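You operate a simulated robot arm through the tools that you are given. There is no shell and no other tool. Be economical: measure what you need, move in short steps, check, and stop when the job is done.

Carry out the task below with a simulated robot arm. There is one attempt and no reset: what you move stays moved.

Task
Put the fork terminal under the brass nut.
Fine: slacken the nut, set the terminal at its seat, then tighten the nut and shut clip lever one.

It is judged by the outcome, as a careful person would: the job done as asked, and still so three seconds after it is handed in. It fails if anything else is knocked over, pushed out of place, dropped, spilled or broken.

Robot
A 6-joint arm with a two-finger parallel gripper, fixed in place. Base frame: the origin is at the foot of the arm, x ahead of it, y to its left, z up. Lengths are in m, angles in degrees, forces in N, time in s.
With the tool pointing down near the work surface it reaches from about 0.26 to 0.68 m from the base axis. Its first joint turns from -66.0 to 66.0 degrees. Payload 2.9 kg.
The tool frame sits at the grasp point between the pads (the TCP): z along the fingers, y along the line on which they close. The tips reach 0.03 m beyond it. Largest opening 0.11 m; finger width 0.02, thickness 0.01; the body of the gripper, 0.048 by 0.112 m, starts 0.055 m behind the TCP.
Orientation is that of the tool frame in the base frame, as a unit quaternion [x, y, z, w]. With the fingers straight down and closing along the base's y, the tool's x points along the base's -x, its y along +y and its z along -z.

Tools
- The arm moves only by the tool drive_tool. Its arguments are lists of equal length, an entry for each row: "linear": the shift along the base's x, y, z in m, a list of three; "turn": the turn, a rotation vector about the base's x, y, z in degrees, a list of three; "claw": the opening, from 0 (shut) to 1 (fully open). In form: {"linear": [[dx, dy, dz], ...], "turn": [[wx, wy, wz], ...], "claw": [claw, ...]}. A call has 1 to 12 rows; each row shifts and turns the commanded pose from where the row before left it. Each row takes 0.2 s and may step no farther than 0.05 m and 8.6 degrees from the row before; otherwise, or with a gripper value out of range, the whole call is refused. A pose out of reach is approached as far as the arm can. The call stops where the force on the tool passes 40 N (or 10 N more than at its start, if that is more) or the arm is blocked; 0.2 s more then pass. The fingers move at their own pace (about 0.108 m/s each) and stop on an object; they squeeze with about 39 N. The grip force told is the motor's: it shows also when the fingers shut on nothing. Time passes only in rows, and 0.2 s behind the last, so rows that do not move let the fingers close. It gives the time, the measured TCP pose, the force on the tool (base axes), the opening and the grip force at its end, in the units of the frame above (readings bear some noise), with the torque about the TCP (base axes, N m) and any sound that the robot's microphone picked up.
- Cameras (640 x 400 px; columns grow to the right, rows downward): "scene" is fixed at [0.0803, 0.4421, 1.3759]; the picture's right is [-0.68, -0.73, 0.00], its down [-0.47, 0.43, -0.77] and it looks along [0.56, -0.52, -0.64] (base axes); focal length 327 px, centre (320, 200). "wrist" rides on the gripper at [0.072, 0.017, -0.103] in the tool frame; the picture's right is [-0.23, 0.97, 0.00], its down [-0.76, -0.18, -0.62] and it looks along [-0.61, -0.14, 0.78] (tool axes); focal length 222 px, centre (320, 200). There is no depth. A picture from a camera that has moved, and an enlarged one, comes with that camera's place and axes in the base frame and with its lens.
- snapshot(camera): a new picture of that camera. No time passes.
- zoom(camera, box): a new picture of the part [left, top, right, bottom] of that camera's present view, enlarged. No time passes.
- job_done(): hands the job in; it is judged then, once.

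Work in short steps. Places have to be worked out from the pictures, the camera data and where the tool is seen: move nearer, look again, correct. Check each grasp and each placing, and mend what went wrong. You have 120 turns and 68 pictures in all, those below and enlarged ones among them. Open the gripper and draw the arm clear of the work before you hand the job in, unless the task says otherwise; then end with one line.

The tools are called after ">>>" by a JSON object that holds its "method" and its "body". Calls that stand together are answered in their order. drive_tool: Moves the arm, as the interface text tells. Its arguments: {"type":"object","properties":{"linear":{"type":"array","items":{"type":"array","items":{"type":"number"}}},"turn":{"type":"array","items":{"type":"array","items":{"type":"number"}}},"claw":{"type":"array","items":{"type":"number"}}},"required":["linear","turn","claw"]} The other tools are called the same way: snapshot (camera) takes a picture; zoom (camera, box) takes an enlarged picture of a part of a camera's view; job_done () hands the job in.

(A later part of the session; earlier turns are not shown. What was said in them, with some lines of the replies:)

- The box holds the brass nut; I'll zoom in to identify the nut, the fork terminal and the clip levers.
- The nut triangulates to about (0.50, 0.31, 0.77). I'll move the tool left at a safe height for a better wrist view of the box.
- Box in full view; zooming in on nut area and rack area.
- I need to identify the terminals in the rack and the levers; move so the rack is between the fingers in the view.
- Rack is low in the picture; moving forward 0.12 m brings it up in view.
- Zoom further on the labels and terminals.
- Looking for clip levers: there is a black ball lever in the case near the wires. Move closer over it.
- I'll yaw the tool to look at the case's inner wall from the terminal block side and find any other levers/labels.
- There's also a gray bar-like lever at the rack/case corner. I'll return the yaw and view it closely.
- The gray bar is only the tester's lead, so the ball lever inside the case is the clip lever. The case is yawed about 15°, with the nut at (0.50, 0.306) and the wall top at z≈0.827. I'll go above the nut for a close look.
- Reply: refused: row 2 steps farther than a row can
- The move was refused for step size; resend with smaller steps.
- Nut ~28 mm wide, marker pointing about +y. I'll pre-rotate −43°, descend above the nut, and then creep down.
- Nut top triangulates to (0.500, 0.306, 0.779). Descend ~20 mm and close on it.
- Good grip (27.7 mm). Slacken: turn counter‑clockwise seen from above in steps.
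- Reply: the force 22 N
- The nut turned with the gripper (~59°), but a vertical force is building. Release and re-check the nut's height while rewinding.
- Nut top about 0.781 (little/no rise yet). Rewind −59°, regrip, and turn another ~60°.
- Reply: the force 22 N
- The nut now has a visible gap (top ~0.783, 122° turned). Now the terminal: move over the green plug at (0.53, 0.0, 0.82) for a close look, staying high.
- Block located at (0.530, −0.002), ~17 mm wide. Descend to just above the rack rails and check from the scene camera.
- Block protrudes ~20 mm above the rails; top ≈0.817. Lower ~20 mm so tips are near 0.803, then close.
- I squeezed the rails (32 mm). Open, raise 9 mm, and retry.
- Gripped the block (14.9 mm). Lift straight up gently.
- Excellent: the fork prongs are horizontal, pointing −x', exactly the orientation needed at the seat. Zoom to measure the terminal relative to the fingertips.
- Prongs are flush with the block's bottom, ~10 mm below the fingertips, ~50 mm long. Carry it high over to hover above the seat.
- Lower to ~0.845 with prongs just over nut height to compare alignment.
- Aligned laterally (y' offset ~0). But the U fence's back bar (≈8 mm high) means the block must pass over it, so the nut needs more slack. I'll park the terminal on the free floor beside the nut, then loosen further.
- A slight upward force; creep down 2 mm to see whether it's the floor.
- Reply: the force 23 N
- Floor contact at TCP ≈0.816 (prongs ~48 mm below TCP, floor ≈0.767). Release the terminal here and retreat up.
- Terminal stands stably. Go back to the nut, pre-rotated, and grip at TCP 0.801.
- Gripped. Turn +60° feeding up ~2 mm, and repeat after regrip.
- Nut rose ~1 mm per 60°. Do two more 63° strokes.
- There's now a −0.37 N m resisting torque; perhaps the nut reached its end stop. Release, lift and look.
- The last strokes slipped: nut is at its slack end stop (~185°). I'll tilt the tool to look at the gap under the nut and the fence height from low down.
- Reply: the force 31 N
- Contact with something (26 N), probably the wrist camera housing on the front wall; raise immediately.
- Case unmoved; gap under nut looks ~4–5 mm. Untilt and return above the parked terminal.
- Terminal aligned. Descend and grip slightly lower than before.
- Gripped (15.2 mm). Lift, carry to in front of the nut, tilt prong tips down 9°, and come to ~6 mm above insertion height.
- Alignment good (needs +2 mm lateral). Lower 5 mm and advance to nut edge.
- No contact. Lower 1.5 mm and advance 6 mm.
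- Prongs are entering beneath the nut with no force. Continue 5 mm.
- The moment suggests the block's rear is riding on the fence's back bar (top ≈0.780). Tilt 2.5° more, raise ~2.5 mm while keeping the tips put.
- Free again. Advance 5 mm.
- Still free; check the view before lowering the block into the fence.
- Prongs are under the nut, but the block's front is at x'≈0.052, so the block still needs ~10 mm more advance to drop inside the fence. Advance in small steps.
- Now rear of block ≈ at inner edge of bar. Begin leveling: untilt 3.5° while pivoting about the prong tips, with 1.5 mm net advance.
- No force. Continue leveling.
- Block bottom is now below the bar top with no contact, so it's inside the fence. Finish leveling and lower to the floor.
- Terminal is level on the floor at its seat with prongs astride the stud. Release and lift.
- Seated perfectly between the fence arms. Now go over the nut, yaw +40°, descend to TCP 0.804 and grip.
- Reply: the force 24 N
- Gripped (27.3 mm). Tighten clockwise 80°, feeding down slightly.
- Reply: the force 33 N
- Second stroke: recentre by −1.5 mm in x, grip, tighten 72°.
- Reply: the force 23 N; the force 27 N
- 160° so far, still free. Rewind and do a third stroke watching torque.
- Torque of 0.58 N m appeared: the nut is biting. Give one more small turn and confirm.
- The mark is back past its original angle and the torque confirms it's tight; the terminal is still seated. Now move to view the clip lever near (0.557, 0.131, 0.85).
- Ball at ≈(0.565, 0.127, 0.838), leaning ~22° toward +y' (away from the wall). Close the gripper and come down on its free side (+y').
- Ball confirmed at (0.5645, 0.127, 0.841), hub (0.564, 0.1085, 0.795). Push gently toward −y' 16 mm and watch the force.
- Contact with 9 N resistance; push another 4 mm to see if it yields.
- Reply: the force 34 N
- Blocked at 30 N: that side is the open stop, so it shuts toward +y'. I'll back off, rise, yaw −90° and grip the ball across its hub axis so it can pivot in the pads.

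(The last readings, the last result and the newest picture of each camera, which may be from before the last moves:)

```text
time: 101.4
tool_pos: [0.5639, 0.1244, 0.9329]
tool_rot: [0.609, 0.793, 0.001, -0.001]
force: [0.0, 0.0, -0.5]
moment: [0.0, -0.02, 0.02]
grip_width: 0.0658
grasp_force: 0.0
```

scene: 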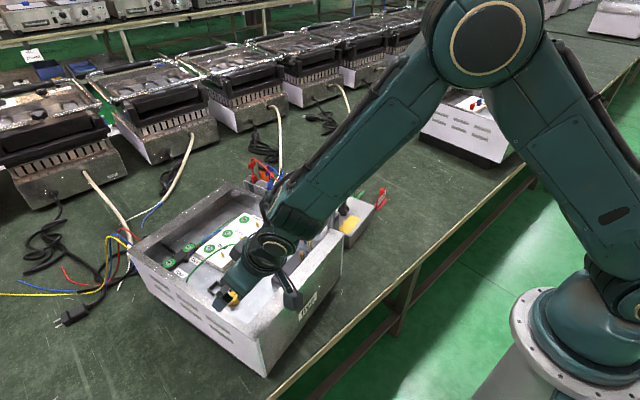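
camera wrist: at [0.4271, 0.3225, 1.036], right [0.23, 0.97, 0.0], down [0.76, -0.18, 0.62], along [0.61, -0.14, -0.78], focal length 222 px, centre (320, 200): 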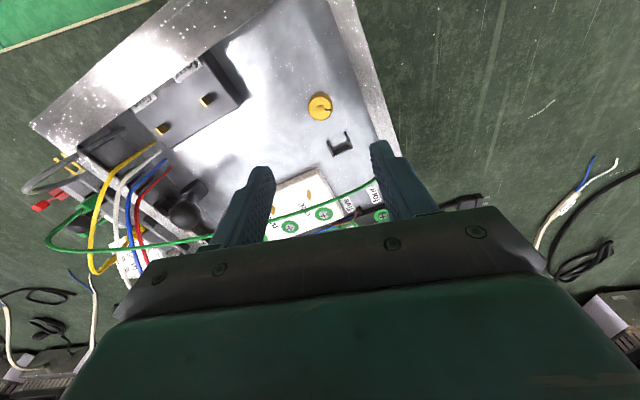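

Yaw is −75° over the ball. Shift 3 mm in y, descend to TCP 0.853 and close.

>>> {"method": "drive_tool", "body": {"linear": [[0.0005, 0.0025, -0.03], [0, 0, -0.03], [0, 0, -0.02], [0, 0, 0], [0, 0, 0], [0, 0, 0], [0, 0, 0]], "turn": [[0, 0, 0], [0, 0, 0], [0, 0, 0], [0, 0, 0], [0, 0, 0], [0, 0, 0], [0, 0, 0]], "claw": [0.6, 0.6, 0.6, 0.6, 0.15, 0.15, 0.15]}}

>>> {"method": "zoom", "body": {"camera": "wrist", "box": [220, 60, 420, 220]}}

```text
time: 103.0
tool_pos: [0.5658, 0.127, 0.8531]
tool_rot: [0.608, 0.794, 0.0, -0.001]
force: [-9.4, -3.1, 2.7]
moment: [-0.15, 0.14, 0.02]
grip_width: 0.0318
grasp_force: 45.1
```

```text
2.50 times, centred on (320, 140) of wrist
camera zoom: at [0.5622, 0.1999, 0.9577], right [1.0, 0.03, 0.0], down [0.03, -0.78, 0.62], along [0.02, -0.62, -0.78], focal length 555 px, centre (320, 350)
```

zoom: 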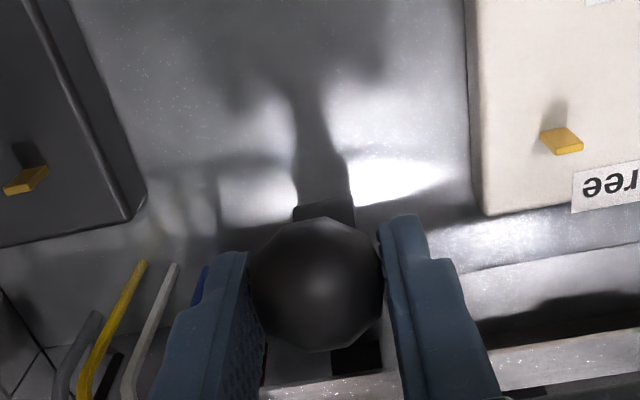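

Ball gripped. Swing gently +y' along the arc ~10° and read the force.

>>> {"method": "drive_tool", "body": {"linear": [[-0.001, 0.0039, -0.0018], [-0.001, 0.0037, -0.0022], [0, 0, 0]], "turn": [[0, 0, 0], [0, 0, 0], [0, 0, 0]], "claw": [0.15, 0.15, 0.15]}}

```text
time: 103.8
tool_pos: [0.5639, 0.1324, 0.8505]
tool_rot: [0.61, 0.792, 0.0, 0.0]
force: [-9.5, -19.3, 10.3]
moment: [-1.29, -0.15, 0.02]
grip_width: 0.0321
grasp_force: 45.2
```

Some resistance but it's moving; continue.

>>> {"method": "drive_tool", "body": {"linear": [[-0.0009, 0.0035, -0.0025], [-0.0009, 0.0032, -0.0028], [0, 0, 0]], "turn": [[0, 0, 0], [0, 0, 0], [0, 0, 0]], "claw": [0.15, 0.15, 0.15]}}

```text
time: 104.6
tool_pos: [0.5607, 0.1397, 0.8458]
tool_rot: [0.609, 0.793, 0.0, -0.001]
force: [-14.3, -16.3, 12.7]
moment: [-1.27, -0.18, 0.02]
grip_width: 0.0319
grasp_force: 45.3
```

The lever follows with steady friction. Continue the arc.

>>> {"method": "drive_tool", "body": {"linear": [[-0.0008, 0.0031, -0.0028], [-0.0008, 0.0031, -0.003], [-0.0007, 0.0027, -0.0032], [0, 0, 0]], "turn": [[0, 0, 0], [0, 0, 0], [0, 0, 0], [0, 0, 0]], "claw": [0.15, 0.15, 0.15, 0.15]}}

```text
time: 105.6
tool_pos: [0.5591, 0.1495, 0.8357]
tool_rot: [0.608, 0.794, 0.0, -0.002]
force: [-18.2, -8.4, 20.8]
moment: [-1.17, -0.11, -0.13]
grip_width: 0.0326
grasp_force: 45.4
```

At ~56° now, following well. Continue in small steps looking for a stop.

>>> {"method": "drive_tool", "body": {"linear": [[-0.0006, 0.0022, -0.0037], [-0.0005, 0.0019, -0.0039], [0, 0, 0]], "turn": [[0, 0, 0], [0, 0, 0], [0, 0, 0]], "claw": [0.15, 0.15, 0.15]}}

>>> {"method": "drive_tool", "body": {"linear": [[-0.0004, 0.0015, -0.004], [-0.0003, 0.0012, -0.0042], [0, 0, 0]], "turn": [[0, 0, 0], [0, 0, 0], [0, 0, 0]], "claw": [0.15, 0.15, 0.15]}}

```text
time: 106.4
tool_pos: [0.5573, 0.1548, 0.8291]
tool_rot: [0.608, 0.794, 0.001, 0.0]
force: [-16.5, 1.3, 22.7]
moment: [-0.94, -0.12, -0.11]
grip_width: 0.032
grasp_force: 45.4
```

```text
time: 107.2
tool_pos: [0.5561, 0.1561, 0.8193]
tool_rot: [0.608, 0.794, 0.0, -0.001]
force: [-17.9, 4.9, 23.2]
moment: [-0.91, -0.21, -0.07]
grip_width: 0.0319
grasp_force: 44.8
```

~76° and still moving. Continue down.

>>> {"method": "drive_tool", "body": {"linear": [[-0.0002, 0.0006, -0.0042], [0, 0, -0.0042], [0, 0, 0]], "turn": [[0, 0, 0], [0, 0, 0], [0, 0, 0]], "claw": [0.15, 0.15, 0.15]}}

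```text
time: 108.0
tool_pos: [0.5574, 0.1584, 0.8107]
tool_rot: [0.607, 0.794, 0.002, 0.0]
force: [-15.9, 12.0, 21.9]
moment: [-0.76, -0.27, -0.05]
grip_width: 0.0323
grasp_force: 44.8
```

>>> {"method": "drive_tool", "body": {"linear": [[0, -0.0002, -0.0035], [0, -0.0004, -0.0035], [0, 0, 0]], "turn": [[0, 0, 0], [0, 0, 0], [0, 0, 0]], "claw": [0.15, 0.15, 0.15]}}

```text
time: 108.8
tool_pos: [0.5566, 0.1575, 0.804]
tool_rot: [0.608, 0.794, 0.002, 0.0]
force: [-9.9, 18.3, 21.9]
moment: [-0.73, -0.25, -0.04]
grip_width: 0.032
grasp_force: 44.5
```

Now ~93°. Push a further 4 mm to find the stop.

>>> {"method": "drive_tool", "body": {"linear": [[0, -0.0006, -0.002], [0, -0.0006, -0.002], [0, 0, 0]], "turn": [[0, 0, 0], [0, 0, 0], [0, 0, 0]], "claw": [0.15, 0.15, 0.15]}}

```text
time: 109.6
tool_pos: [0.557, 0.1564, 0.8004]
tool_rot: [0.607, 0.795, 0.003, 0.0]
force: [-6.0, 18.8, 21.5]
moment: [-0.74, -0.23, -0.01]
grip_width: 0.032
grasp_force: 44.9
```

Fingertips are near the floor; release, rise and look.

>>> {"method": "drive_tool", "body": {"linear": [[0, 0, 0], [0, 0, 0], [0, 0, 0.02], [0, 0, 0.03], [0, 0.01, 0.04], [0, 0, 0]], "turn": [[0, 0, 0], [0, 0, 0], [0, 0, 0], [0, 0, 0], [0, 0, 0], [0, 0, 0]], "claw": [0.55, 0.55, 0.55, 0.55, 0.55, 0.55]}}

>>> {"method": "zoom", "body": {"camera": "wrist", "box": [200, 40, 440, 230]}}

```text
time: 111.0
tool_pos: [0.5568, 0.164, 0.8897]
tool_rot: [0.609, 0.793, 0.001, -0.001]
force: [0.5, -0.2, -0.5]
moment: [0.05, 0.02, 0.03]
grip_width: 0.0603
grasp_force: 0.0
```

```text
2.11 times, centred on (320, 135) of wrist
camera zoom: at [0.5545, 0.2388, 0.9937], right [1.0, 0.03, 0.0], down [0.03, -0.78, 0.62], along [0.02, -0.62, -0.78], focal length 468 px, centre (320, 337)
```

zoom: 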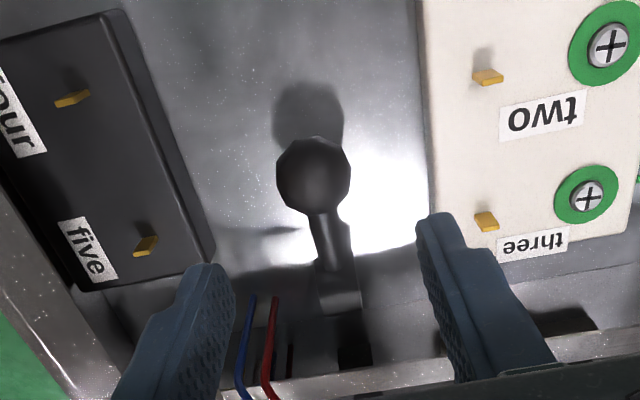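

The lever has swung down to about horizontal. To ensure it's fully shut, press on the ball from above with the closed fingers until firm.

>>> {"method": "drive_tool", "body": {"linear": [[-0.005, -0.006, 0], [0, 0, 0], [0, 0, -0.02], [0, 0, -0.02], [0, 0, -0.005], [0, 0, 0]], "turn": [[0, 0, 0], [0, 0, 0], [0, 0, 0], [0, 0, 0], [0, 0, 0], [0, 0, 0]], "claw": [0, 0, 0, 0, 0, 0]}}

>>> {"method": "drive_tool", "body": {"linear": [[0, 0, -0.003], [0, 0, -0.003], [0, 0, 0]], "turn": [[0, 0, 0], [0, 0, 0], [0, 0, 0]], "claw": [0, 0, 0]}}

```text
time: 112.4
tool_pos: [0.552, 0.1584, 0.8452]
tool_rot: [0.609, 0.793, 0.001, -0.001]
force: [0.1, 0.3, -0.1]
moment: [0.01, -0.03, -0.03]
grip_width: 0.0002
grasp_force: 37.4
```

```text
time: 113.2
tool_pos: [0.5512, 0.1592, 0.8386]
tool_rot: [0.609, 0.793, 0.001, -0.001]
force: [-0.4, 0.1, 0.6]
moment: [0.05, 0.01, -0.01]
grip_width: 0.0
grasp_force: 37.6
```

>>> {"method": "drive_tool", "body": {"linear": [[0, 0, -0.003], [0, 0, -0.003], [0, 0, 0]], "turn": [[0, 0, 0], [0, 0, 0], [0, 0, 0]], "claw": [0, 0, 0]}}

>>> {"method": "drive_tool", "body": {"linear": [[0, 0, -0.003], [0, 0, -0.003], [0, 0, 0]], "turn": [[0, 0, 0], [0, 0, 0], [0, 0, 0]], "claw": [0, 0, 0]}}

```text
time: 113.9
tool_pos: [0.5512, 0.1589, 0.8389]
tool_rot: [0.608, 0.794, 0.001, -0.001]
force: [-7.2, -2.7, 11.2]
moment: [0.0, 0.2, 0.06]
grip_width: 0.0002
grasp_force: 37.8
stopped in row 3: the force on the tool passed its limit at 43 N (the readings are from after the stop); the commanded pose is now the measured one
```

```text
time: 114.4
tool_pos: [0.5526, 0.1598, 0.8388]
tool_rot: [0.608, 0.794, 0.001, 0.0]
force: [-6.7, -2.4, 11.0]
moment: [-0.02, 0.19, 0.06]
grip_width: 0.0
grasp_force: 37.7
stopped in row 2: the force on the tool passed its limit at 45 N (the readings are from after the stop); the commanded pose is now the measured one
```

Firm stop at 43 N with no movement: the lever is fully shut. Open, rise and draw the arm clear.

>>> {"method": "drive_tool", "body": {"linear": [[0, 0, 0.02], [0, 0, 0.04], [0, 0, 0.045], [0, 0, 0.045], [-0.03, -0.02, 0.03], [-0.04, -0.02, 0], [-0.04, -0.02, 0], [-0.03, -0.02, 0], [0, 0, 0]], "turn": [[0, 0, 0], [0, 0, 0], [0, 0, 0], [0, 0, 0], [0, 0, 8], [0, 0, 8], [0, 0, 8], [0, 0, 8], [0, 0, 0]], "claw": [0, 0, 0, 0.5, 1, 1, 1, 1, 1]}}

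>>> {"method": "zoom", "body": {"camera": "scene", "box": [120, 150, 400, 325]}}

```text
time: 116.4
tool_pos: [0.4118, 0.0814, 1.016]
tool_rot: [0.365, 0.931, 0.002, -0.001]
force: [0.2, -0.2, -0.2]
moment: [0.03, -0.02, 0.03]
grip_width: 0.1101
grasp_force: 0.0
```

```text
2.29 times, centred on (260, 238) of scene
camera zoom: at [0.0803, 0.4421, 1.3759], right [-0.68, -0.73, 0.0], down [-0.47, 0.43, -0.77], along [0.56, -0.52, -0.64], focal length 748 px, centre (457, 114)
```

zoom: 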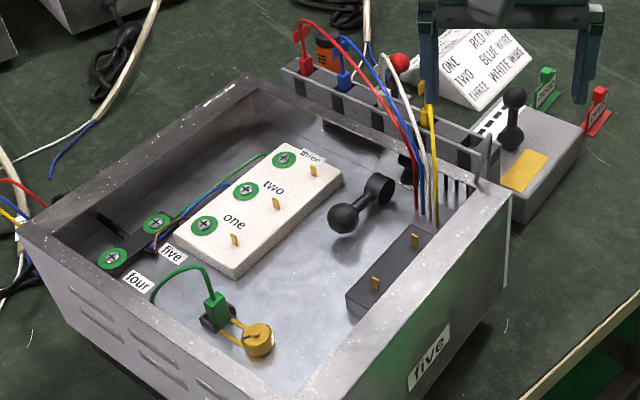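

The terminal is seated under the tightened nut, the clip lever is down, and nothing else in the scene has moved. The gripper is open and clear, so I'm handing it in.

>>> {"method": "job_done", "body": {}}

```text
The job is handed in.
```

I slackened the nut, set the fork terminal at its seat under it, tightened the nut until it bit, and swung the case's clip lever down to its stop. No lever carried a "one" label, so I took the only clip lever in the case as lever one.
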